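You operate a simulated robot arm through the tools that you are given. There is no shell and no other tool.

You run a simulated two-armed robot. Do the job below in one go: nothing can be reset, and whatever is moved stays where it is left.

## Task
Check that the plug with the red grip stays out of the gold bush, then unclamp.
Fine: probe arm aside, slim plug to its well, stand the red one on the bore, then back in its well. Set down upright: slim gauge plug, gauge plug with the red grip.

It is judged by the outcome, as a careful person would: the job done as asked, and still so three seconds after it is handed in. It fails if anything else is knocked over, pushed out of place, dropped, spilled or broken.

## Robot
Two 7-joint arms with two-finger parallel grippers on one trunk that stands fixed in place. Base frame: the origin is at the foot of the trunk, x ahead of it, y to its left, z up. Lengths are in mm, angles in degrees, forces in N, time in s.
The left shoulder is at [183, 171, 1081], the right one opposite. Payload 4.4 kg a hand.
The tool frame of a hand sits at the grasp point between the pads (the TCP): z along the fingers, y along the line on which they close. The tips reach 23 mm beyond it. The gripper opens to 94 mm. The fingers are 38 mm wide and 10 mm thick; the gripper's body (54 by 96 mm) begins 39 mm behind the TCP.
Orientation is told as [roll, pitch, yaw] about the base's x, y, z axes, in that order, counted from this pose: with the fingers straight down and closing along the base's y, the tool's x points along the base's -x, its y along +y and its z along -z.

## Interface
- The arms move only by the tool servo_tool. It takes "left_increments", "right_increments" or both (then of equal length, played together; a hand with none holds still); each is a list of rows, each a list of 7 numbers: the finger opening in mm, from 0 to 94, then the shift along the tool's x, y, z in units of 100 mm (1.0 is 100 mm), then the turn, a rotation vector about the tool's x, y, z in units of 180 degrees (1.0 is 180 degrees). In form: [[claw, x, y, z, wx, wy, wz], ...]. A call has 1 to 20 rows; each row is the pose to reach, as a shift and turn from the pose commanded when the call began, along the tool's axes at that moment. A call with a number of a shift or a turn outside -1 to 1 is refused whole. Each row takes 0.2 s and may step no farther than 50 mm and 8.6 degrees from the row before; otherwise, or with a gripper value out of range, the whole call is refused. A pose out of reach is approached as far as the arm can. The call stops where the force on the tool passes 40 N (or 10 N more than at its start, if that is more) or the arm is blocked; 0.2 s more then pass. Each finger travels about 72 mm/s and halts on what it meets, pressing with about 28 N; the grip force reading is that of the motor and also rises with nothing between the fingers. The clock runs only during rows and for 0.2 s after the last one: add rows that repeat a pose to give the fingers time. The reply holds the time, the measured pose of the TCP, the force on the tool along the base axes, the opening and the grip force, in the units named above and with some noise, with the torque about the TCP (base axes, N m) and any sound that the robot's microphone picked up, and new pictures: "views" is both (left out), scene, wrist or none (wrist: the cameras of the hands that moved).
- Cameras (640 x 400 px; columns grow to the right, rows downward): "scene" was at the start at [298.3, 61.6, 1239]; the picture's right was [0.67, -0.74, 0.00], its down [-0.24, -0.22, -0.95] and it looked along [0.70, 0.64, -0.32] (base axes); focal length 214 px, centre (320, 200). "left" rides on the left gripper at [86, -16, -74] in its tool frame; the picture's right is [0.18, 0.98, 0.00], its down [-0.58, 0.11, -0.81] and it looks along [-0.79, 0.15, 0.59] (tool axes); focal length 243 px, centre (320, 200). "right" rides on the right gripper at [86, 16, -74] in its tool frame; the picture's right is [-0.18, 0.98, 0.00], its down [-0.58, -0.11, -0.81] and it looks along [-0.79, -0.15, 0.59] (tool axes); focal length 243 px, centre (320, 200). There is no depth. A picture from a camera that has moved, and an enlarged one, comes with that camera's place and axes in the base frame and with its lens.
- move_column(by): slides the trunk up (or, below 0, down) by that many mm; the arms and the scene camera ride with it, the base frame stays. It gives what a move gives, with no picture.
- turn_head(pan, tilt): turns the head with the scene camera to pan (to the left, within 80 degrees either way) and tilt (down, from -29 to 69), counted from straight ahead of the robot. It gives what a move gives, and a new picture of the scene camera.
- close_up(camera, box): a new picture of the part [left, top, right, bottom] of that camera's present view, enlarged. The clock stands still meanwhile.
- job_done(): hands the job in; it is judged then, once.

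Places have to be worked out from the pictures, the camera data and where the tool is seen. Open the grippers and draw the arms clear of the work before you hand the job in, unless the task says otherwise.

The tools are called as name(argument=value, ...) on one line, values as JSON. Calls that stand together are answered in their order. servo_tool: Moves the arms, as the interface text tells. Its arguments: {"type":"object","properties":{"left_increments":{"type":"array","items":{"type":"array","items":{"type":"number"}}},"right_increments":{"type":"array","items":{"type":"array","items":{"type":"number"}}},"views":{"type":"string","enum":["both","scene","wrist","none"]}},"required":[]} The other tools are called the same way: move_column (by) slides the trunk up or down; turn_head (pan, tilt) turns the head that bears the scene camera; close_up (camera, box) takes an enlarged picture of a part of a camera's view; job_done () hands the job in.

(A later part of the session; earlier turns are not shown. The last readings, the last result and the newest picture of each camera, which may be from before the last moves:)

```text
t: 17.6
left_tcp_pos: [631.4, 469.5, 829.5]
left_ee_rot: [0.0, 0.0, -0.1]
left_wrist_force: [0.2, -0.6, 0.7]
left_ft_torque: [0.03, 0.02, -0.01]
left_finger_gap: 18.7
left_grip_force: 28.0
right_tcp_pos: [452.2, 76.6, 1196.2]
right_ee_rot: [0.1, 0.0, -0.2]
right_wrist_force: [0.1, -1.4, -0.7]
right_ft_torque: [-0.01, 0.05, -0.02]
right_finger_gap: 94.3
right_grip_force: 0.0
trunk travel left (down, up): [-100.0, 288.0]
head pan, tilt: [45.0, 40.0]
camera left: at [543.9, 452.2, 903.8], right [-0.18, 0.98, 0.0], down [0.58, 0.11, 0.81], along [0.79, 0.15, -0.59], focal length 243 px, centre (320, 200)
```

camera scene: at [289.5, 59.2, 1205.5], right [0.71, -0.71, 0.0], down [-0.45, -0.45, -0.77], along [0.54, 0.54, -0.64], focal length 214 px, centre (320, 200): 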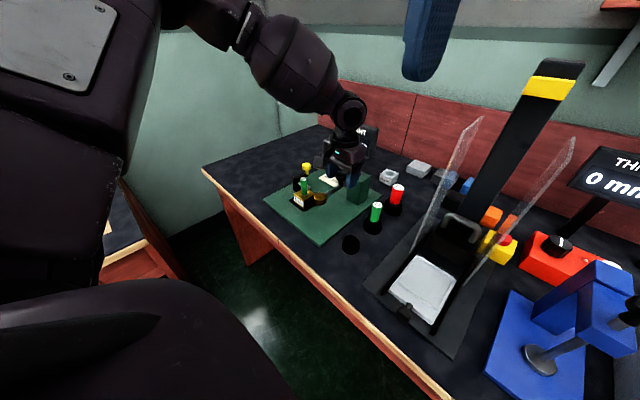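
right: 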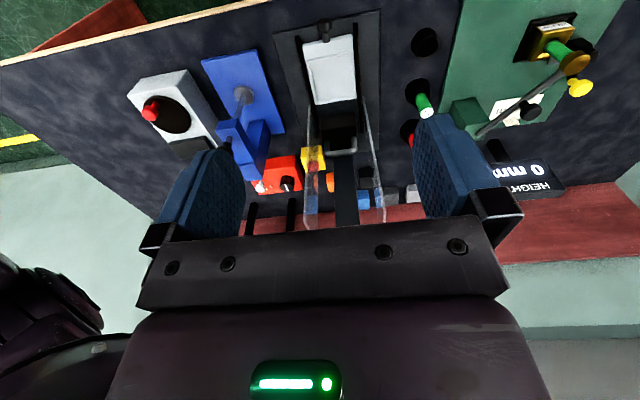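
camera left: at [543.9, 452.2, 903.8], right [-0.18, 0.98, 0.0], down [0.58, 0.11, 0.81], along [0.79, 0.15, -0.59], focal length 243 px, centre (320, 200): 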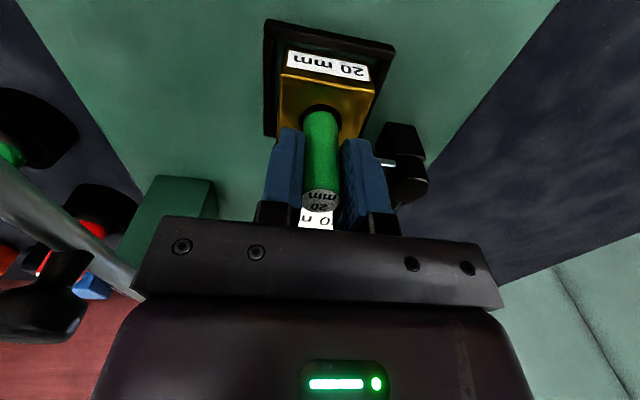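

Grip holds at 18.7 mm with 28 N and no side force. I lift the plug straight up in small steps.

servo_tool(left_increments=[[10, 0, 0, -0.08, 0, 0, 0], [10, 0, 0, -0.16, 0, 0, 0], [10, 0, 0, -0.24, 0, 0, 0], [10, 0, 0, -0.35, 0, 0, 0], [10, 0, 0, -0.48, 0, 0, 0], [10, 0, 0, -0.6, 0, 0, 0], [10, 0, 0, -0.75, 0, 0, 0], [10, 0, 0, -0.9, 0, 0, 0], [10, 0, 0, -1.0, 0, 0, 0], [10, 0, 0, -1.0, 0, 0, 0]], views="wrist")

close_up(camera="scene", box=[270, 110, 370, 220])

close_up(camera="left", box=[220, 0, 440, 230])

```text
t: 19.9
left_tcp_pos: [630.4, 469.6, 929.6]
left_ee_rot: [0.0, -0.1, -0.1]
left_wrist_force: [-0.3, -0.5, -1.1]
left_ft_torque: [-0.01, 0.03, -0.05]
left_finger_gap: 18.8
left_grip_force: 28.1
right_tcp_pos: [453.7, 75.2, 1196.1]
right_ee_rot: [0.0, 0.0, -0.1]
right_wrist_force: [-0.7, 0.9, -0.3]
right_ft_torque: [0.0, -0.01, 0.0]
right_finger_gap: 94.2
right_grip_force: 0.2
trunk travel left (down, up): [-100.0, 288.0]
head pan, tilt: [45.0, 40.0]
camera left: at [543.7, 452.0, 1003.5], right [-0.18, 0.98, 0.0], down [0.58, 0.11, 0.81], along [0.79, 0.15, -0.59], focal length 243 px, centre (320, 200)
```

left: 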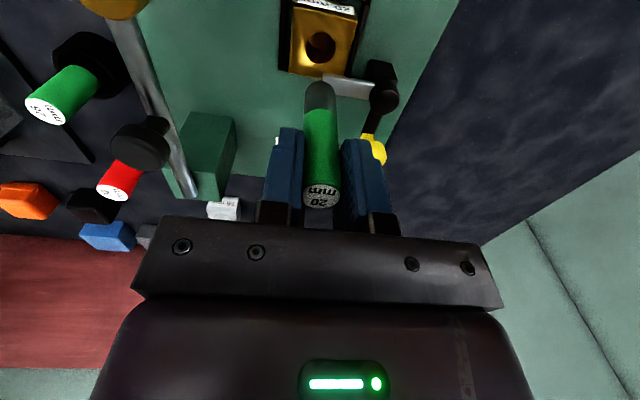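

```text
3.64 times, centred on (320, 165) of scene
camera zoom: at [289.5, 59.1, 1205.5], right [0.71, -0.71, 0.0], down [-0.45, -0.45, -0.77], along [0.54, 0.54, -0.64], focal length 780 px, centre (320, 327)
```

zoom: 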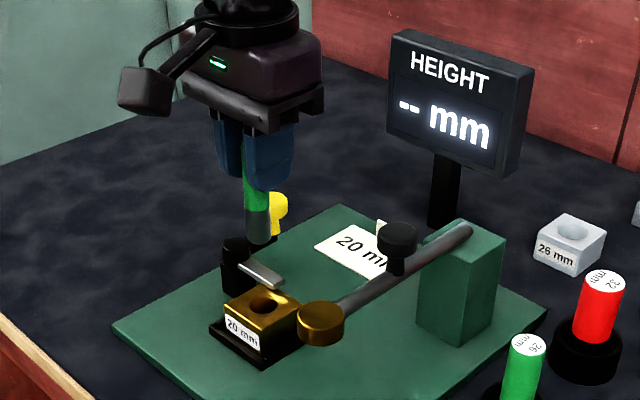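

```text
1.74 times, centred on (330, 115) of left
camera zoom: at [543.7, 452.0, 1003.5], right [-0.18, 0.98, 0.0], down [0.58, 0.11, 0.81], along [0.79, 0.15, -0.59], focal length 422 px, centre (303, 348)
```

zoom: 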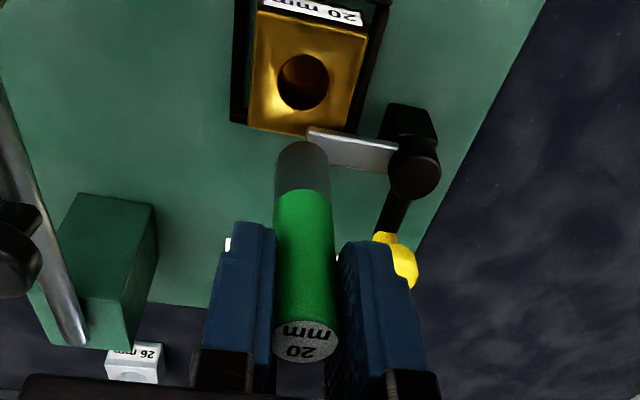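

The slim plug is out (grip plus about 42 mm grey shank, bottom about 88 mm below the TCP) and the display reads "--". I raise it above the probe knob and start carrying it toward the empty well.

servo_tool(left_increments=[[10, 0, 0, -0.3, 0, 0, 0], [10, 0, 0, -0.6, 0, 0, 0], [10, 0, -0.05, -0.85, 0, 0, 0], [10, 0.05, -0.3, -0.9, 0, 0, 0], [10, 0.1, -0.6, -0.9, 0, 0, 0], [10, 0.15, -0.9, -0.9, 0, 0, 0], [10, 0.15, -1.0, -0.9, 0, 0, 0], [10, 0.15, -1.0, -0.9, 0, 0, 0]], views="none")

servo_tool(left_increments=[[10, 0.03, -0.3, 0, 0, 0, 0], [10, 0.06, -0.6, 0, 0, 0, 0], [10, 0.1, -0.9, 0, 0, 0, 0], [10, 0.1, -0.95, 0, 0, 0, 0], [10, 0.1, -0.95, 0, 0, 0, 0]], views="both")

close_up(camera="left", box=[220, 0, 440, 150])

close_up(camera="scene", box=[310, 170, 420, 280])

```text
t: 21.6
left_tcp_pos: [615.9, 370.0, 1020.7]
left_ee_rot: [0.0, 0.0, -0.1]
left_wrist_force: [0.3, -0.3, -0.7]
left_ft_torque: [0.0, 0.02, -0.02]
left_finger_gap: 19.1
left_grip_force: 27.9
right_tcp_pos: [452.7, 75.9, 1195.5]
right_ee_rot: [0.0, 0.0, -0.1]
right_wrist_force: [-0.5, -0.1, 0.3]
right_ft_torque: [0.01, 0.0, 0.01]
right_finger_gap: 94.1
right_grip_force: 0.2
trunk travel left (down, up): [-100.0, 288.0]
head pan, tilt: [45.0, 40.0]
```

```text
t: 22.9
left_tcp_pos: [604.8, 275.8, 1020.2]
left_ee_rot: [0.0, 0.0, -0.1]
left_wrist_force: [-0.4, -0.1, -0.7]
left_ft_torque: [-0.03, 0.01, 0.0]
left_finger_gap: 18.7
left_grip_force: 27.6
right_tcp_pos: [452.5, 75.9, 1196.8]
right_ee_rot: [0.0, 0.0, -0.1]
right_wrist_force: [-0.2, 0.1, 0.3]
right_ft_torque: [0.0, -0.02, 0.04]
right_finger_gap: 93.8
right_grip_force: 0.0
trunk travel left (down, up): [-100.0, 288.0]
head pan, tilt: [45.0, 40.0]
camera scene: at [289.4, 59.1, 1205.6], right [0.71, -0.71, 0.0], down [-0.45, -0.45, -0.77], along [0.54, 0.54, -0.64], focal length 214 px, centre (320, 200)
camera left: at [518.6, 257.7, 1094.1], right [-0.18, 0.98, 0.0], down [0.58, 0.11, 0.81], along [0.79, 0.15, -0.59], focal length 243 px, centre (320, 200)
```

scene: 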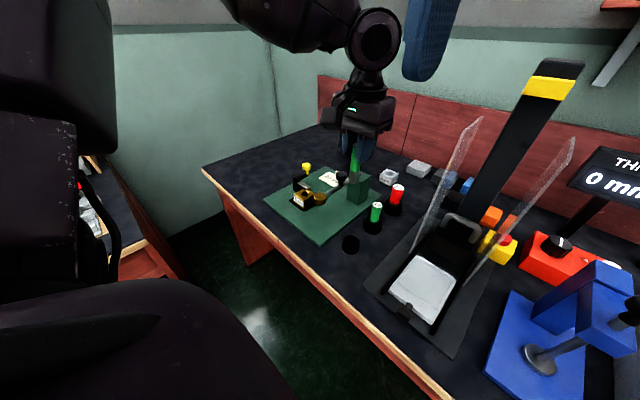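
left: 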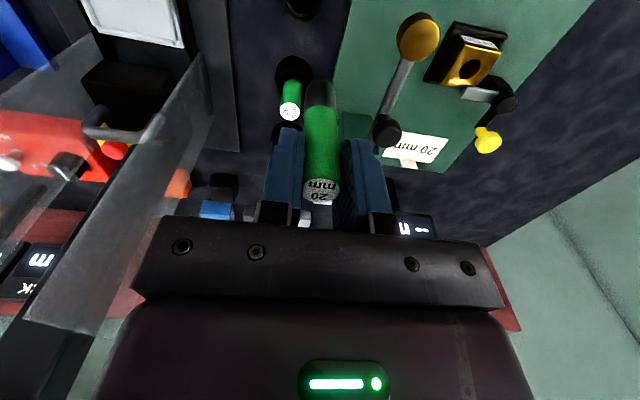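

```text
2.67 times, centred on (330, 75) of left
camera zoom: at [518.6, 257.7, 1094.1], right [-0.18, 0.98, 0.0], down [0.58, 0.11, 0.81], along [0.79, 0.15, -0.59], focal length 647 px, centre (293, 533)
```

zoom: 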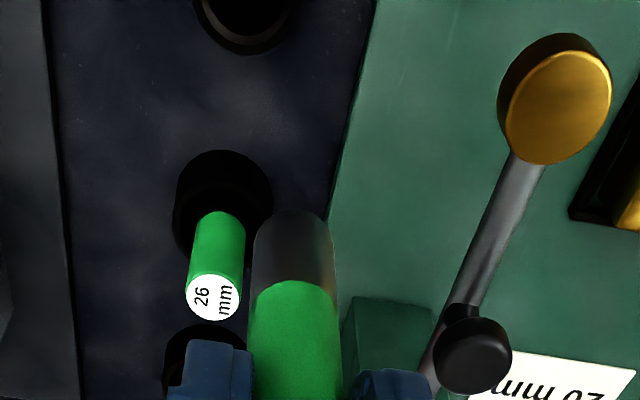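

```text
3.64 times, centred on (365, 225) of scene
camera zoom: at [289.4, 59.1, 1205.6], right [0.71, -0.71, 0.0], down [-0.45, -0.45, -0.77], along [0.54, 0.54, -0.64], focal length 780 px, centre (156, 109)
```

zoom: 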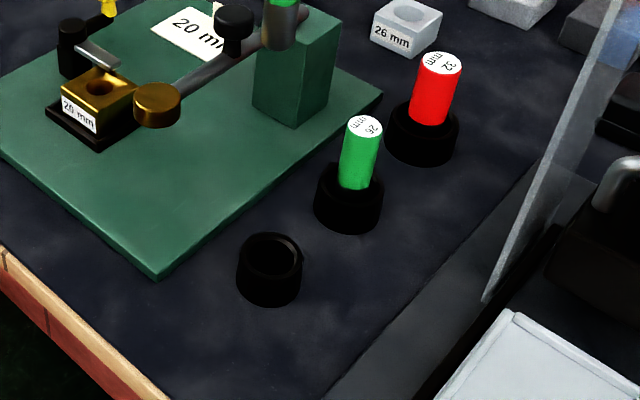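

The empty well is only partly in view; I pull the hand back 45 mm toward the robot to see it whole and measure it.

servo_tool(left_increments=[[10, 0.25, 0, 0, 0, 0, 0], [10, 0.45, 0, 0, 0, 0, 0], [10, 0.45, 0, 0, 0, 0, 0]], views="wrist")

close_up(camera="left", box=[230, 0, 370, 110])

close_up(camera="scene", box=[330, 225, 370, 265])

close_up(camera="scene", box=[355, 175, 415, 240])

```text
t: 23.6
left_tcp_pos: [561.0, 274.3, 1020.6]
left_ee_rot: [0.0, 0.0, -0.2]
left_wrist_force: [-0.5, -0.5, -1.3]
left_ft_torque: [-0.01, -0.05, 0.01]
left_finger_gap: 19.0
left_grip_force: 27.8
right_tcp_pos: [452.8, 76.1, 1195.4]
right_ee_rot: [-0.1, 0.0, -0.1]
right_wrist_force: [0.0, -0.3, 0.4]
right_ft_torque: [0.02, -0.04, 0.01]
right_finger_gap: 93.9
right_grip_force: 0.0
trunk travel left (down, up): [-100.0, 288.0]
head pan, tilt: [45.0, 40.0]
camera left: at [473.9, 257.4, 1093.9], right [-0.18, 0.98, 0.0], down [0.58, 0.11, 0.81], along [0.79, 0.15, -0.59], focal length 243 px, centre (320, 200)
```

left: 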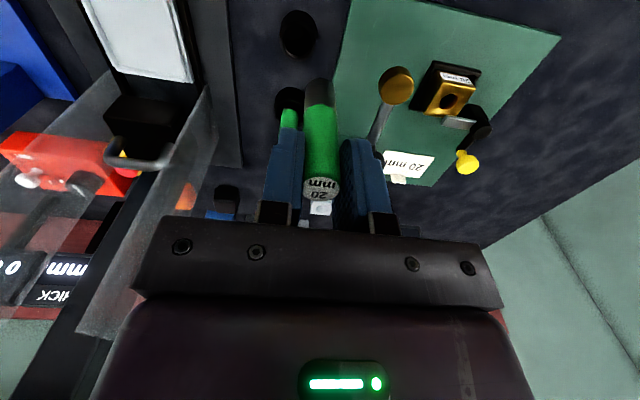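

```text
3.64 times, centred on (300, 55) of left
camera zoom: at [473.9, 257.4, 1093.9], right [-0.18, 0.98, 0.0], down [0.58, 0.11, 0.81], along [0.79, 0.15, -0.59], focal length 882 px, centre (393, 727)
```

zoom: 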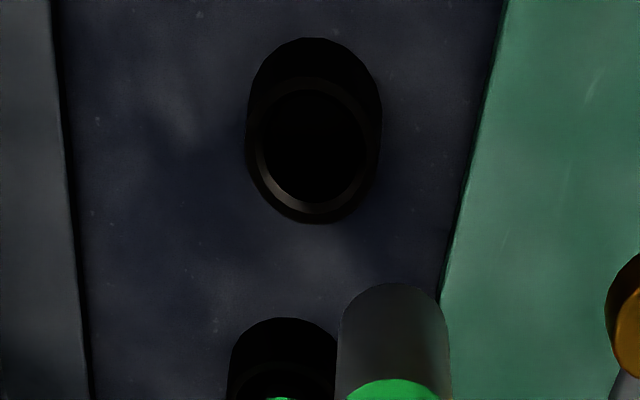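

```text
10.00 times, centred on (350, 245) of scene
camera zoom: at [289.5, 59.1, 1205.5], right [0.71, -0.71, 0.0], down [-0.45, -0.45, -0.77], along [0.54, 0.54, -0.64], focal length 2145 px, centre (20, -250)
```

zoom: 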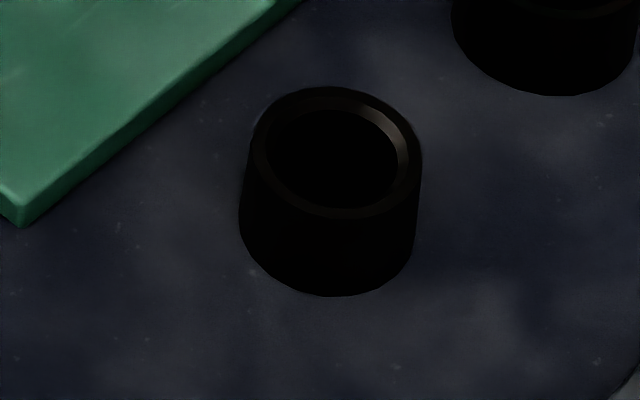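

```text
6.15 times, centred on (385, 208) of scene
camera zoom: at [289.5, 59.1, 1205.5], right [0.71, -0.71, 0.0], down [-0.45, -0.45, -0.77], along [0.54, 0.54, -0.64], focal length 1320 px, centre (-80, 154)
```

zoom: 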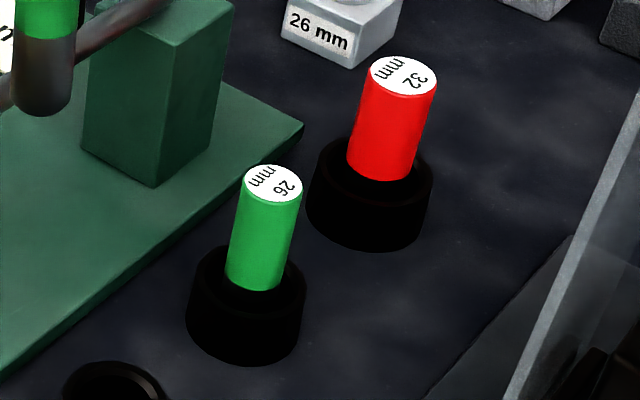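

Combining both views, the slim well's rim centre is near (599.5, 254.3, 770) with a 44 mm outer rim. I bring the plug over it and partway down, then compare plug tip and rim from both cameras.

servo_tool(left_increments=[[10, -0.2, -0.1, 0.1, 0, 0, 0], [10, -0.413, -0.198, 0.3, 0, 0, 0], [10, -0.413, -0.198, 0.6, 0, 0, 0], [10, -0.413, -0.198, 0.9, 0, 0, 0], [10, -0.413, -0.198, 1.0, 0, 0, 0], [10, -0.413, -0.198, 1.0, 0, 0, 0]], views="wrist")

close_up(camera="left", box=[250, 0, 390, 110])

close_up(camera="scene", box=[325, 195, 385, 260])

```text
t: 25.1
left_tcp_pos: [601.8, 253.8, 921.0]
left_ee_rot: [-0.1, -0.1, -0.1]
left_wrist_force: [0.5, 0.2, -1.4]
left_ft_torque: [-0.04, -0.02, -0.01]
left_finger_gap: 18.8
left_grip_force: 28.0
right_tcp_pos: [452.0, 75.8, 1196.0]
right_ee_rot: [-0.1, 0.1, 0.0]
right_wrist_force: [-0.2, 0.7, 0.6]
right_ft_torque: [0.0, -0.01, 0.0]
right_finger_gap: 94.2
right_grip_force: 0.1
trunk travel left (down, up): [-100.0, 288.0]
head pan, tilt: [45.0, 40.0]
camera left: at [515.0, 236.9, 994.3], right [-0.18, 0.98, 0.0], down [0.58, 0.11, 0.81], along [0.79, 0.15, -0.59], focal length 243 px, centre (320, 200)
```

left: 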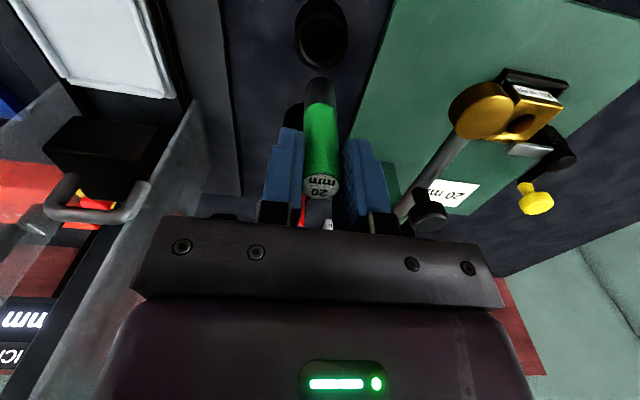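

```text
3.64 times, centred on (320, 55) of left
camera zoom: at [515.0, 236.9, 994.3], right [-0.18, 0.98, 0.0], down [0.58, 0.11, 0.81], along [0.79, 0.15, -0.59], focal length 882 px, centre (320, 727)
```

zoom: 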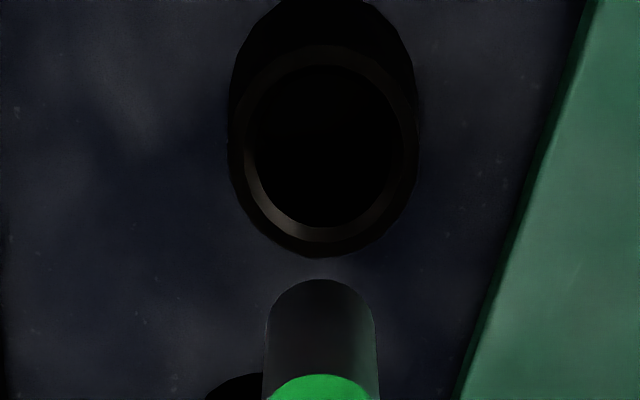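

```text
6.15 times, centred on (355, 228) of scene
camera zoom: at [289.4, 59.2, 1205.6], right [0.71, -0.71, 0.0], down [-0.45, -0.45, -0.77], along [0.54, 0.54, -0.64], focal length 1320 px, centre (105, 31)
```

zoom: 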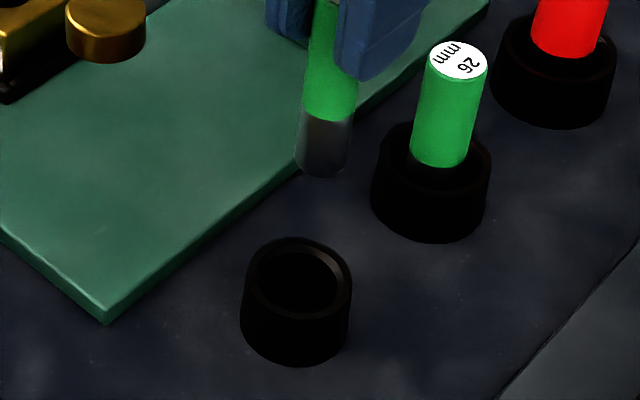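

The plug tip is roughly 5 mm too far in +x relative to the well, with y already within a millimetre. I shift −x 4.5 mm, go lower to about 25 mm above the rim, and measure again.

servo_tool(left_increments=[[10, 0.045, 0, 0.05, 0, 0, 0], [10, 0.045, 0, 0.2, 0, 0, 0], [10, 0.045, 0, 0.35, 0, 0, 0], [10, 0.045, 0, 0.35, 0, 0, 0]], views="wrist")

close_up(camera="left", box=[250, 0, 390, 110])

close_up(camera="scene", box=[325, 205, 380, 260])

```text
t: 26.1
left_tcp_pos: [597.6, 254.4, 886.5]
left_ee_rot: [0.0, 0.1, -0.1]
left_wrist_force: [0.0, 0.3, -1.2]
left_ft_torque: [0.0, 0.01, 0.04]
left_finger_gap: 19.1
left_grip_force: 28.0
right_tcp_pos: [452.7, 75.8, 1197.2]
right_ee_rot: [0.0, -0.1, -0.1]
right_wrist_force: [0.0, 0.1, 0.1]
right_ft_torque: [0.02, -0.01, -0.02]
right_finger_gap: 94.0
right_grip_force: 0.1
trunk travel left (down, up): [-100.0, 288.0]
head pan, tilt: [45.0, 40.0]
camera left: at [510.6, 237.2, 959.1], right [-0.18, 0.98, 0.0], down [0.58, 0.11, 0.81], along [0.79, 0.15, -0.59], focal length 243 px, centre (320, 200)
```

left: 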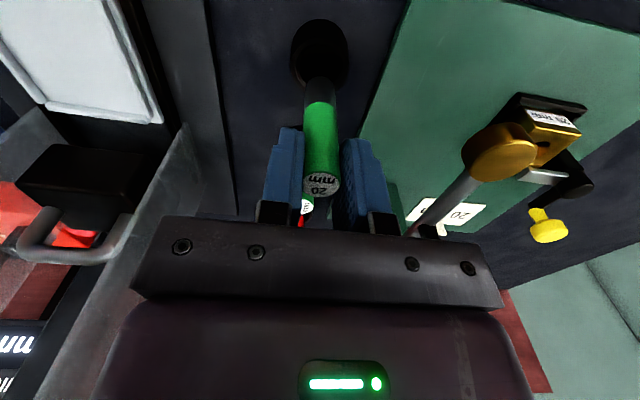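

```text
3.64 times, centred on (320, 55) of left
camera zoom: at [510.6, 237.2, 959.1], right [-0.18, 0.98, 0.0], down [0.58, 0.11, 0.81], along [0.79, 0.15, -0.59], focal length 882 px, centre (320, 727)
```

zoom: 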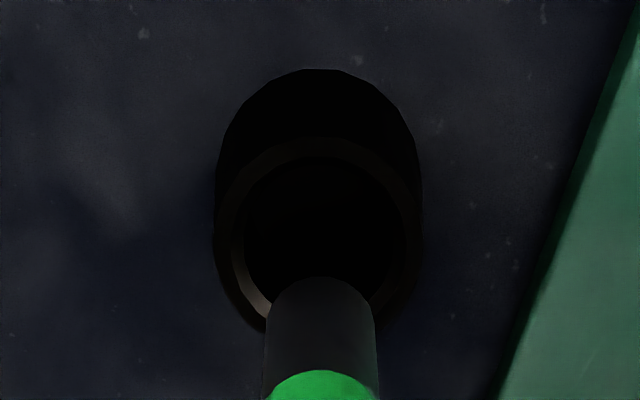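

```text
7.27 times, centred on (352, 232) of scene
camera zoom: at [289.2, 59.0, 1205.7], right [0.71, -0.71, 0.0], down [-0.45, -0.45, -0.77], along [0.54, 0.54, -0.64], focal length 1560 px, centre (84, -36)
```

zoom: 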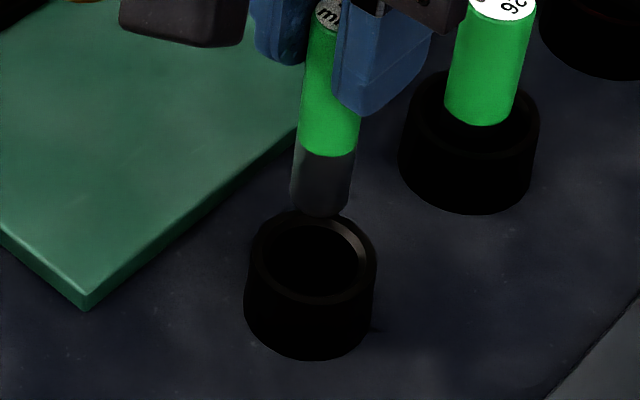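

Both views now agree the plug is over the well within about half a millimetre in each direction. I lower it until its tip is just inside the rim and check.

servo_tool(left_increments=[[10, 0, -0.004, 0.1, 0, 0, 0], [10, 0, -0.004, 0.2, 0, 0, 0], [10, 0, -0.004, 0.3, 0, 0, 0], [10, 0, -0.004, 0.36, 0, 0, 0], [10, 0, -0.004, 0.36, 0, 0, 0]], views="wrist")

close_up(camera="left", box=[250, 0, 390, 110])

close_up(camera="scene", box=[325, 205, 380, 260])

```text
t: 27.2
left_tcp_pos: [597.1, 253.4, 848.7]
left_ee_rot: [0.0, -0.1, -0.1]
left_wrist_force: [0.0, -1.6, -0.9]
left_ft_torque: [-0.01, 0.0, 0.03]
left_finger_gap: 19.1
left_grip_force: 27.6
right_tcp_pos: [452.9, 75.8, 1196.2]
right_ee_rot: [0.0, 0.0, -0.1]
right_wrist_force: [-0.3, 0.8, 0.1]
right_ft_torque: [-0.01, 0.01, 0.0]
right_finger_gap: 94.1
right_grip_force: 0.0
trunk travel left (down, up): [-100.0, 288.0]
head pan, tilt: [45.0, 40.0]
camera left: at [511.0, 236.4, 922.7], right [-0.18, 0.98, 0.0], down [0.58, 0.11, 0.81], along [0.79, 0.15, -0.59], focal length 243 px, centre (320, 200)
```

left: 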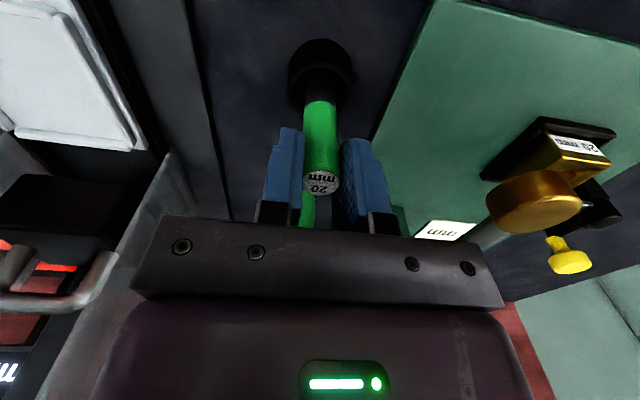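

```text
3.64 times, centred on (320, 55) of left
camera zoom: at [511.0, 236.4, 922.7], right [-0.18, 0.98, 0.0], down [0.58, 0.11, 0.81], along [0.79, 0.15, -0.59], focal length 882 px, centre (320, 727)
```

zoom: 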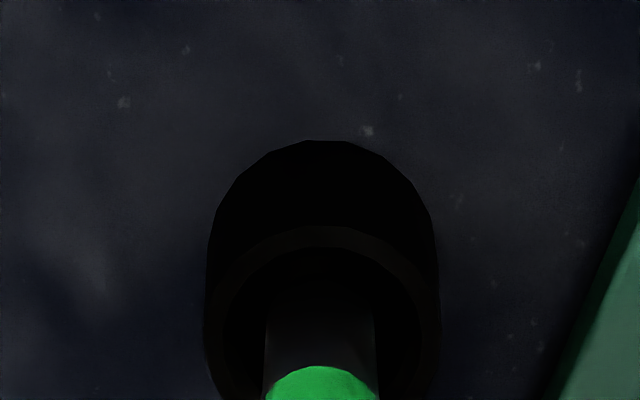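

```text
7.27 times, centred on (352, 232) of scene
camera zoom: at [289.3, 59.1, 1205.6], right [0.71, -0.71, 0.0], down [-0.45, -0.45, -0.77], along [0.54, 0.54, -0.64], focal length 1560 px, centre (84, -36)
```

zoom: 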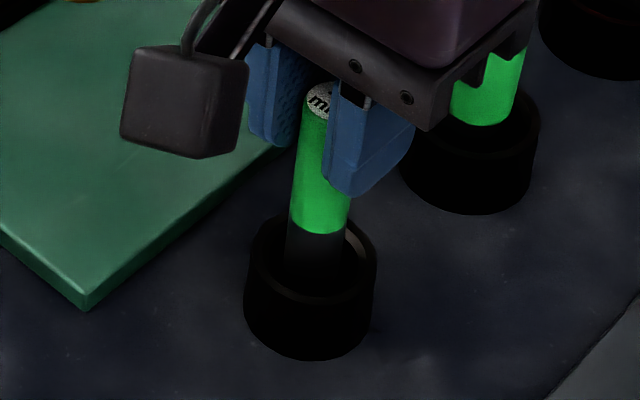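

The plug is inside the rim and centred with no contact force. I keep lowering in small steps, watching the force for the seat.

servo_tool(left_increments=[[10, 0, 0, 0.04, 0, 0, 0], [10, 0, 0, 0.08, 0, 0, 0], [10, 0, 0, 0.12, 0, 0, 0], [10, 0, 0, 0.16, 0, 0, 0], [10, 0, 0, 0.16, 0, 0, 0]], views="none")

close_up(camera="scene", box=[325, 205, 380, 260])

```text
t: 28.4
left_tcp_pos: [597.5, 254.6, 832.5]
left_ee_rot: [0.1, 0.0, 0.0]
left_wrist_force: [-0.4, -1.2, -0.4]
left_ft_torque: [0.0, -0.01, 0.01]
left_finger_gap: 18.7
left_grip_force: 27.7
right_tcp_pos: [452.0, 75.6, 1195.6]
right_ee_rot: [-0.1, 0.0, -0.1]
right_wrist_force: [0.1, 0.1, 0.7]
right_ft_torque: [0.01, 0.0, 0.0]
right_finger_gap: 93.7
right_grip_force: 0.1
trunk travel left (down, up): [-100.0, 288.0]
head pan, tilt: [45.0, 40.0]
```

```text
7.27 times, centred on (352, 232) of scene
camera zoom: at [289.4, 59.1, 1205.6], right [0.71, -0.71, 0.0], down [-0.45, -0.45, -0.77], along [0.54, 0.54, -0.64], focal length 1560 px, centre (84, -36)
```

zoom: 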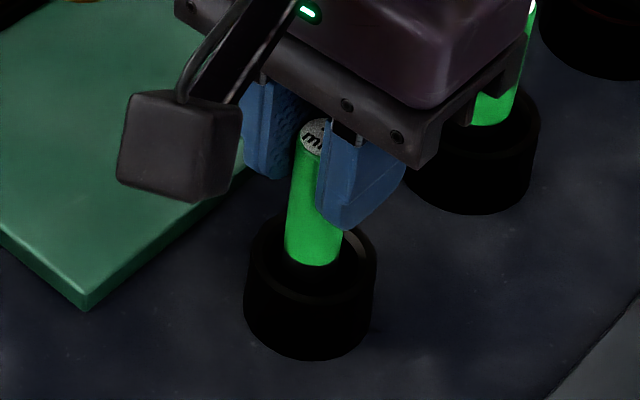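

Still no contact. I keep lowering slowly.

servo_tool(left_increments=[[10, 0, 0, 0.03, 0, 0, 0], [10, 0, 0, 0.06, 0, 0, 0], [10, 0, 0, 0.08, 0, 0, 0], [10, 0, 0, 0.1, 0, 0, 0], [10, 0, 0, 0.1, 0, 0, 0]], views="none")

close_up(camera="scene", box=[325, 205, 380, 260])

```text
t: 29.6
left_tcp_pos: [596.9, 253.7, 823.8]
left_ee_rot: [0.0, -0.2, -0.1]
left_wrist_force: [2.7, 4.4, 23.1]
left_ft_torque: [0.43, -0.25, -0.05]
left_finger_gap: 18.8
left_grip_force: 28.0
right_tcp_pos: [452.0, 76.5, 1197.6]
right_ee_rot: [0.0, -0.1, -0.1]
right_wrist_force: [0.8, -0.1, 0.0]
right_ft_torque: [-0.02, 0.02, -0.01]
right_finger_gap: 93.8
right_grip_force: 0.0
trunk travel left (down, up): [-100.0, 288.0]
head pan, tilt: [45.0, 40.0]
```

```text
7.27 times, centred on (352, 232) of scene
camera zoom: at [287.9, 58.8, 1206.2], right [0.71, -0.71, 0.0], down [-0.45, -0.45, -0.77], along [0.54, 0.54, -0.64], focal length 1560 px, centre (84, -36)
```

zoom: 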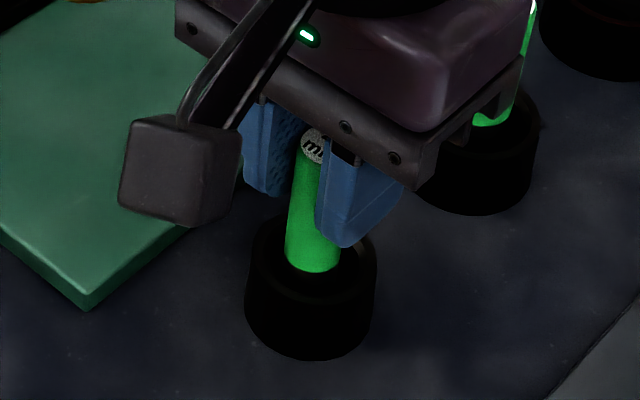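

The plug met the well floor at TCP z≈823.8 with about 23 N. I ease up by about a millimetre to take the load off before releasing.

servo_tool(left_increments=[[10, 0, 0, -0.008, 0, 0, 0], [10, 0, 0, -0.012, 0, 0, 0], [10, 0, 0, -0.012, 0, 0, 0]], views="wrist")

close_up(camera="left", box=[250, 20, 390, 220])

close_up(camera="scene", box=[325, 215, 370, 260])

```text
t: 30.4
left_tcp_pos: [597.0, 253.7, 823.5]
left_ee_rot: [0.0, -0.1, -0.1]
left_wrist_force: [3.8, 0.3, 12.8]
left_ft_torque: [0.29, -0.32, -0.04]
left_finger_gap: 18.7
left_grip_force: 28.5
right_tcp_pos: [452.5, 75.3, 1197.0]
right_ee_rot: [0.1, 0.0, -0.1]
right_wrist_force: [-0.7, -0.4, -0.3]
right_ft_torque: [-0.03, 0.0, -0.02]
right_finger_gap: 93.9
right_grip_force: 0.1
trunk travel left (down, up): [-100.0, 288.0]
head pan, tilt: [45.0, 40.0]
camera left: at [509.7, 236.5, 897.7], right [-0.18, 0.98, 0.0], down [0.58, 0.11, 0.81], along [0.79, 0.15, -0.59], focal length 243 px, centre (320, 200)
```

left: 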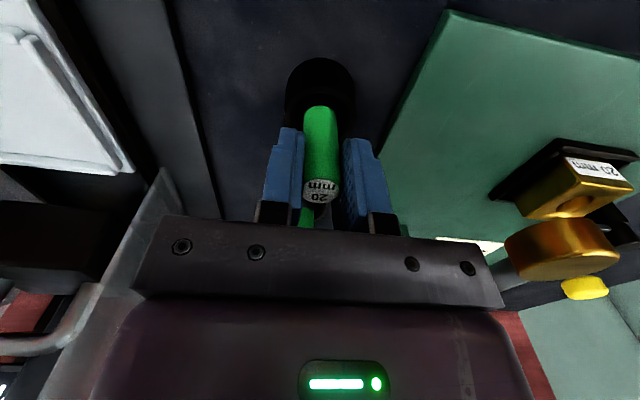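

```text
2.00 times, centred on (320, 120) of left
camera zoom: at [509.7, 236.5, 897.7], right [-0.18, 0.98, 0.0], down [0.58, 0.11, 0.81], along [0.79, 0.15, -0.59], focal length 485 px, centre (320, 360)
```

zoom: 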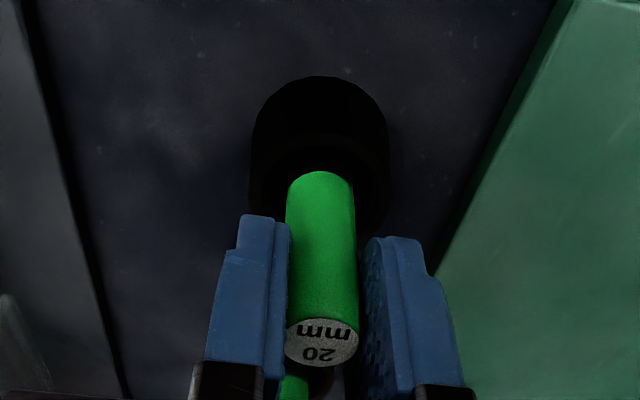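

```text
8.89 times, centred on (348, 238) of scene
camera zoom: at [289.0, 58.7, 1205.6], right [0.71, -0.71, 0.0], down [-0.45, -0.45, -0.77], along [0.54, 0.54, -0.64], focal length 1906 px, centre (76, -133)
```

zoom: 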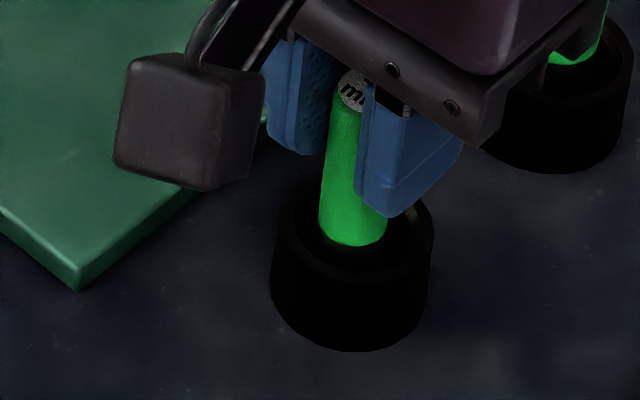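

There is still 13 N on the floor contact. I ease up another 1.3 mm to unload it.

servo_tool(left_increments=[[10, 0, 0, -0.006, 0, 0, 0], [10, 0, 0, -0.013, 0, 0, 0], [10, 0, 0, -0.013, 0, 0, 0]], views="none")

```text
t: 31.2
left_tcp_pos: [597.9, 255.6, 824.5]
left_ee_rot: [0.0, 0.2, -0.1]
left_wrist_force: [0.0, 0.2, -0.5]
left_ft_torque: [0.0, 0.0, -0.03]
left_finger_gap: 18.5
left_grip_force: 27.8
right_tcp_pos: [453.3, 75.8, 1197.0]
right_ee_rot: [0.0, -0.1, -0.2]
right_wrist_force: [-0.5, 0.5, 0.1]
right_ft_torque: [-0.01, 0.01, -0.01]
right_finger_gap: 94.1
right_grip_force: 0.1
trunk travel left (down, up): [-100.0, 288.0]
head pan, tilt: [45.0, 40.0]
```

The plug now hangs free within half a millimetre of the floor, with no side load or torque. I open the fingers slowly, staying in place.

servo_tool(left_increments=[[10, 0, 0, 0.004, 0, 0, 0], [17, 0, 0, 0.004, 0, 0, 0], [20, 0, 0, 0.004, 0, 0, 0], [24, 0, 0, 0.004, 0, 0, 0], [32, 0, 0, 0.004, 0, 0, 0], [42, 0, 0, 0.004, 0, 0, 0], [42, 0, 0, 0.004, 0, 0, 0]], views="wrist")

close_up(camera="left", box=[250, 20, 390, 220])

close_up(camera="scene", box=[325, 215, 370, 260])

```text
t: 32.9
left_tcp_pos: [597.5, 255.1, 825.0]
left_ee_rot: [0.1, -0.1, -0.2]
left_wrist_force: [-0.2, 0.0, 0.2]
left_ft_torque: [0.04, 0.0, 0.01]
left_finger_gap: 41.9
left_grip_force: 0.2
right_tcp_pos: [451.4, 75.9, 1196.7]
right_ee_rot: [0.0, -0.1, -0.1]
right_wrist_force: [-0.7, -0.1, 0.8]
right_ft_torque: [-0.04, -0.01, -0.03]
right_finger_gap: 93.8
right_grip_force: 0.1
trunk travel left (down, up): [-100.0, 288.0]
head pan, tilt: [45.0, 40.0]
camera left: at [510.6, 237.1, 898.8], right [-0.18, 0.98, 0.0], down [0.58, 0.11, 0.81], along [0.79, 0.15, -0.59], focal length 243 px, centre (320, 200)
```

left: 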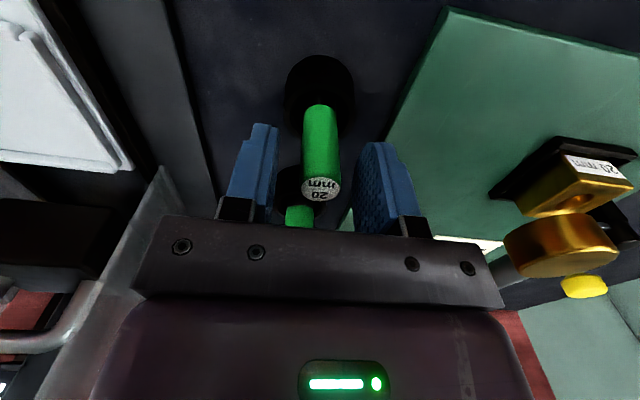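

```text
2.00 times, centred on (320, 120) of left
camera zoom: at [510.6, 237.1, 898.8], right [-0.18, 0.98, 0.0], down [0.58, 0.11, 0.81], along [0.79, 0.15, -0.59], focal length 485 px, centre (320, 360)
```

zoom: 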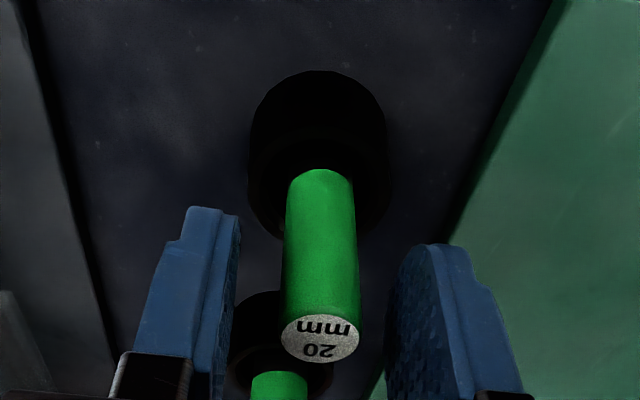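

```text
8.89 times, centred on (348, 238) of scene
camera zoom: at [289.4, 59.1, 1205.6], right [0.71, -0.71, 0.0], down [-0.45, -0.45, -0.77], along [0.54, 0.54, -0.64], focal length 1906 px, centre (76, -133)
```

zoom: 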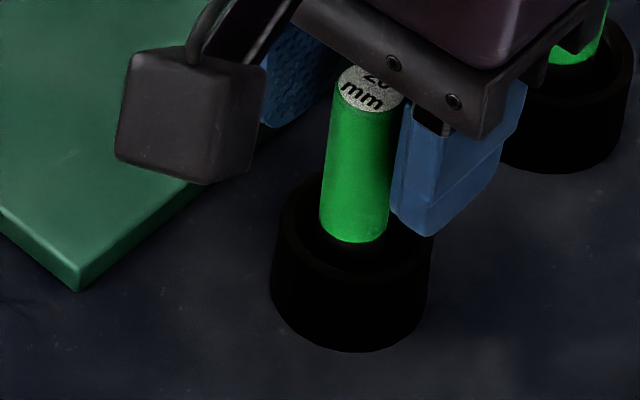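

The slim plug stands upright in its well after release. I rise straight up and move over toward the red plug.

servo_tool(left_increments=[[42, 0, 0, -0.15, 0, 0, 0], [42, 0, 0, -0.3, 0, 0, 0], [42, 0, 0, -0.5, 0, 0, 0], [42, 0, 0, -0.75, 0, 0, 0], [50, 0, 0, -1.0, 0, 0, 0], [60, -0.3, 0, -1.0, 0, 0, 0], [60, -0.6, 0, -1.0, 0, 0, 0], [60, -0.9, 0, -1.0, 0, 0, 0], [60, -0.9, 0, -1.0, 0, 0, 0]], views="both")

close_up(camera="scene", box=[310, 170, 420, 280])

close_up(camera="left", box=[220, 40, 420, 220])

```text
t: 34.9
left_tcp_pos: [687.5, 255.0, 926.0]
left_ee_rot: [0.0, -0.1, -0.1]
left_wrist_force: [-0.6, -0.1, 0.1]
left_ft_torque: [-0.01, 0.03, 0.03]
left_finger_gap: 59.9
left_grip_force: 0.1
right_tcp_pos: [452.3, 75.9, 1196.8]
right_ee_rot: [0.0, -0.1, -0.1]
right_wrist_force: [-0.7, 0.6, 0.2]
right_ft_torque: [0.07, -0.03, -0.02]
right_finger_gap: 94.2
right_grip_force: 0.0
trunk travel left (down, up): [-100.0, 288.0]
head pan, tilt: [45.0, 40.0]
camera scene: at [288.8, 58.9, 1205.9], right [0.71, -0.71, 0.0], down [-0.45, -0.45, -0.77], along [0.54, 0.54, -0.64], focal length 214 px, centre (320, 200)
camera left: at [600.4, 237.5, 999.5], right [-0.18, 0.98, 0.0], down [0.58, 0.11, 0.81], along [0.79, 0.15, -0.59], focal length 243 px, centre (320, 200)
```

scene: 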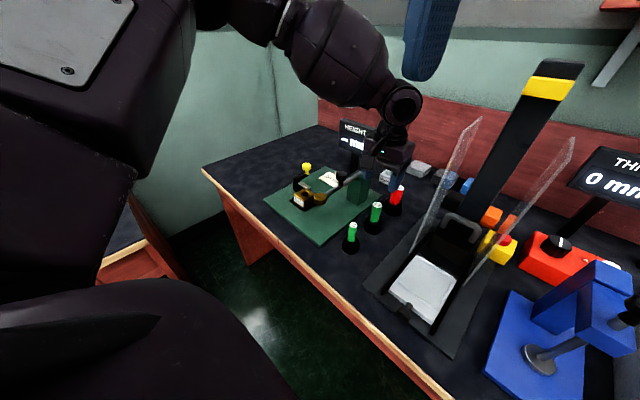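
left: 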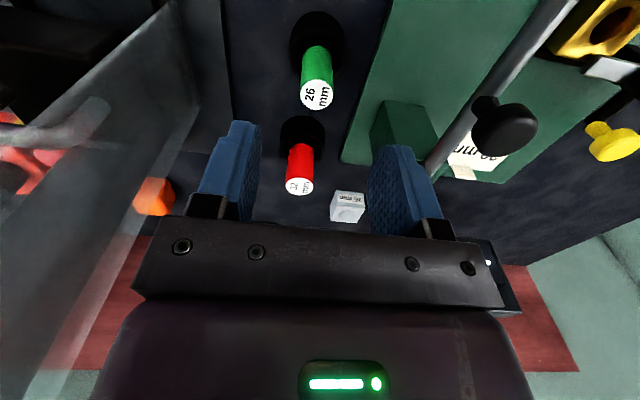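

```text
3.64 times, centred on (365, 225) of scene
camera zoom: at [288.8, 58.9, 1205.9], right [0.71, -0.71, 0.0], down [-0.45, -0.45, -0.77], along [0.54, 0.54, -0.64], focal length 780 px, centre (156, 109)
```

zoom: 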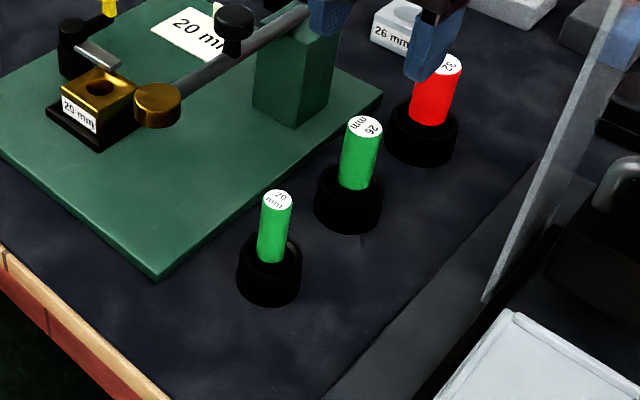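

```text
2.22 times, centred on (320, 130) of left
camera zoom: at [600.4, 237.5, 999.5], right [-0.18, 0.98, 0.0], down [0.58, 0.11, 0.81], along [0.79, 0.15, -0.59], focal length 539 px, centre (320, 356)
```

zoom: 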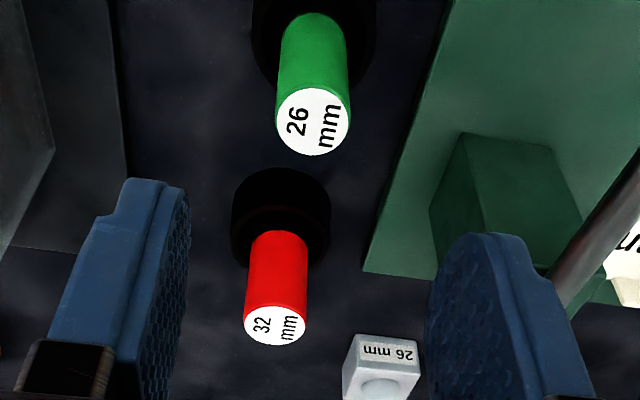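

All looks right: the slim plug stands in its well, and the red plug's top triangulates to (807.5, 253.1, 830.6). I move most of the way toward it at this height and re-measure.

servo_tool(left_increments=[[60, -0.3, 0, 0, 0, 0, 0], [64, -0.6, 0, 0, 0, 0, 0], [64, -0.9, 0, 0, 0, 0, 0], [64, -0.9, 0, 0, 0, 0, 0]], views="wrist")

close_up(camera="left", box=[220, 20, 420, 180])

close_up(camera="scene", box=[360, 150, 430, 220])

```text
t: 35.9
left_tcp_pos: [748.1, 257.7, 926.0]
left_ee_rot: [-0.1, 0.1, 0.0]
left_wrist_force: [0.5, 0.3, -0.3]
left_ft_torque: [0.02, 0.0, -0.01]
left_finger_gap: 64.1
left_grip_force: 0.1
left hand out of reach, approached as far as the arm can: row 3, 4
right_tcp_pos: [452.6, 76.2, 1196.4]
right_ee_rot: [-0.1, 0.1, -0.1]
right_wrist_force: [-0.1, -1.3, -0.3]
right_ft_torque: [0.0, 0.0, 0.0]
right_finger_gap: 93.8
right_grip_force: 0.1
trunk travel left (down, up): [-100.0, 288.0]
head pan, tilt: [45.0, 40.0]
camera left: at [660.7, 240.3, 999.7], right [-0.18, 0.98, 0.0], down [0.58, 0.11, 0.81], along [0.79, 0.15, -0.59], focal length 243 px, centre (320, 200)
```

left: 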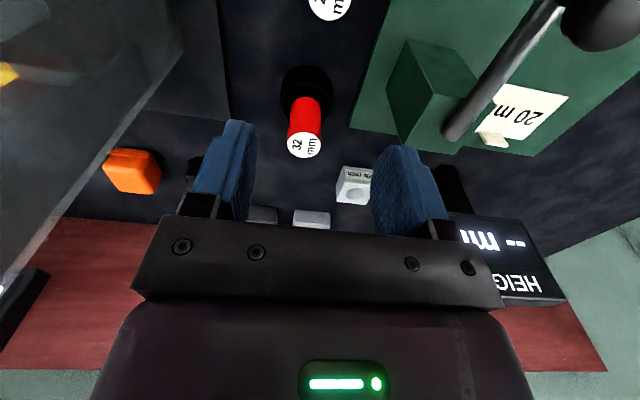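

```text
2.50 times, centred on (320, 100) of left
camera zoom: at [660.7, 240.3, 999.7], right [-0.18, 0.98, 0.0], down [0.58, 0.11, 0.81], along [0.79, 0.15, -0.59], focal length 606 px, centre (320, 450)
```

zoom: 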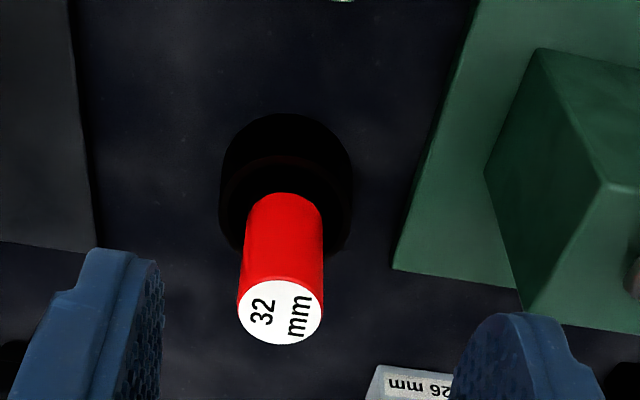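

```text
5.71 times, centred on (395, 185) of scene
camera zoom: at [289.8, 59.3, 1205.5], right [0.71, -0.71, 0.0], down [-0.45, -0.45, -0.77], along [0.54, 0.54, -0.64], focal length 1226 px, centre (-109, 286)
```

zoom: 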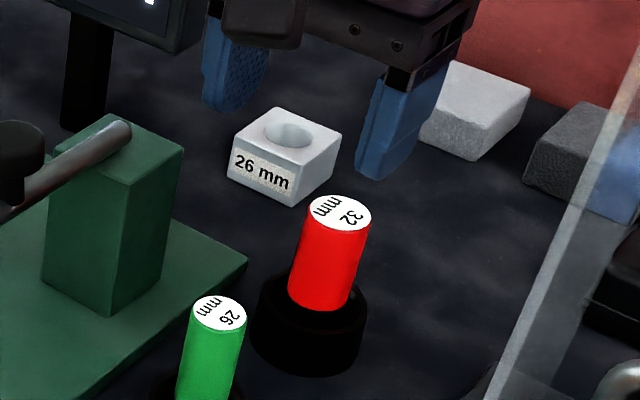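

At this height the arm stopped short at x≈748 (out of reach), most likely a wrist limit; lower down it should reach farther. I lower to z≈868, tips still above the plug tops, and try moving forward a little.

servo_tool(left_increments=[[64, 0, 0, 0.2, 0, 0, 0], [64, 0, 0, 0.4, 0, 0, 0], [64, 0, 0, 0.58, 0, 0, 0], [64, 0, 0, 0.58, 0, 0, 0]], views="wrist")

```text
t: 36.9
left_tcp_pos: [737.5, 264.5, 870.7]
left_ee_rot: [-0.1, -0.2, -0.1]
left_wrist_force: [0.1, 0.1, 0.7]
left_ft_torque: [0.03, 0.0, 0.0]
left_finger_gap: 64.0
left_grip_force: 0.1
left hand out of reach, approached as far as the arm can: row 1, 2, 3, 4
right_tcp_pos: [452.3, 76.1, 1196.9]
right_ee_rot: [0.0, 0.0, -0.1]
right_wrist_force: [0.2, -0.1, -0.6]
right_ft_torque: [-0.01, -0.04, 0.02]
right_finger_gap: 93.9
right_grip_force: 0.0
trunk travel left (down, up): [-100.0, 288.0]
head pan, tilt: [45.0, 40.0]
camera left: at [650.7, 247.8, 944.4], right [-0.18, 0.98, 0.0], down [0.58, 0.11, 0.81], along [0.79, 0.15, -0.59], focal length 243 px, centre (320, 200)
```

left: 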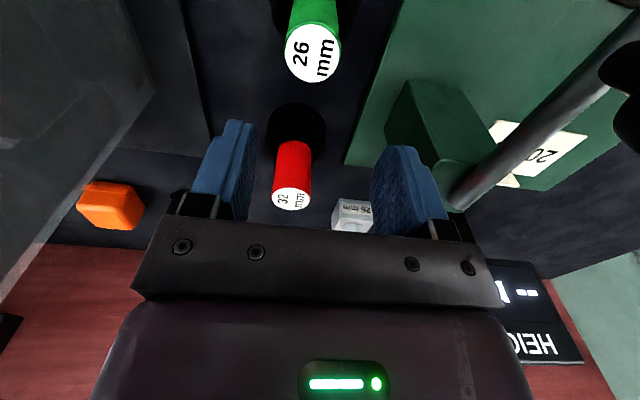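

Lowering did not extend the reach (x≈737 now), so some joint is at its limit in this arm posture. I retreat a little up and back to a comfortable place and test whether a different hand yaw gives more reach.

servo_tool(left_increments=[[64, 0.15, 0, -0.2, 0, 0, 0], [64, 0.4, 0, -0.5, 0, 0, 0], [64, 0.8, 0, -0.7, 0, 0, 0], [64, 0.8, 0, -0.8, 0, 0, 0], [64, 0.8, 0, -0.8, 0, 0, 0]], views="scene")

```text
t: 38.0
left_tcp_pos: [658.1, 266.3, 950.8]
left_ee_rot: [0.1, 0.0, -0.1]
left_wrist_force: [0.1, -0.6, 0.0]
left_ft_torque: [-0.01, 0.01, 0.01]
left_finger_gap: 64.1
left_grip_force: 0.1
right_tcp_pos: [452.6, 77.0, 1196.5]
right_ee_rot: [0.1, -0.1, 0.0]
right_wrist_force: [0.4, -0.2, 0.0]
right_ft_torque: [0.0, -0.01, -0.03]
right_finger_gap: 93.9
right_grip_force: 0.2
trunk travel left (down, up): [-100.0, 288.0]
head pan, tilt: [45.0, 40.0]
camera scene: at [289.2, 59.1, 1205.6], right [0.71, -0.71, 0.0], down [-0.45, -0.45, -0.77], along [0.54, 0.54, -0.64], focal length 214 px, centre (320, 200)
```

scene: 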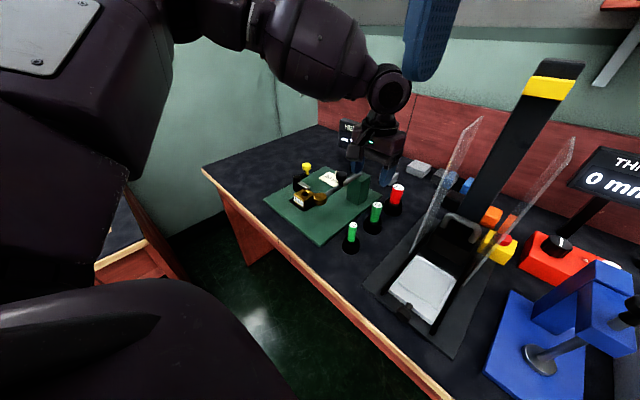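

The commanded pose follows the clipped one, so I'm now at a free spot (658, 266, 951). I test with the hand yawed +30° while moving forward at this safe height.

servo_tool(left_increments=[[64, 0, -0.02, 0, 0, 0, -0.042], [64, 0, -0.04, 0, 0, 0, -0.084], [64, -0.2, -0.06, 0, 0, 0, -0.126], [64, -0.45, -0.08, 0, 0, 0, -0.167], [64, -0.7, -0.1, 0, 0, 0, -0.167], [64, -0.95, -0.11, 0, 0, 0, -0.167], [64, -1.0, -0.11, 0, 0, 0, -0.167], [64, -1.0, -0.11, 0, 0, 0, -0.167]], views="none")

```text
t: 39.9
left_tcp_pos: [753.4, 258.9, 950.8]
left_ee_rot: [0.0, 0.0, 30.0]
left_wrist_force: [0.5, -0.4, 0.5]
left_ft_torque: [0.0, 0.0, 0.01]
left_finger_gap: 64.1
left_grip_force: 0.0
left hand out of reach, approached as far as the arm can: row 7, 8
right_tcp_pos: [454.7, 76.2, 1196.1]
right_ee_rot: [0.1, 0.0, -0.1]
right_wrist_force: [0.9, 0.1, -0.5]
right_ft_torque: [0.02, -0.01, 0.04]
right_finger_gap: 93.9
right_grip_force: 0.1
trunk travel left (down, up): [-100.0, 288.0]
head pan, tilt: [45.0, 40.0]
```

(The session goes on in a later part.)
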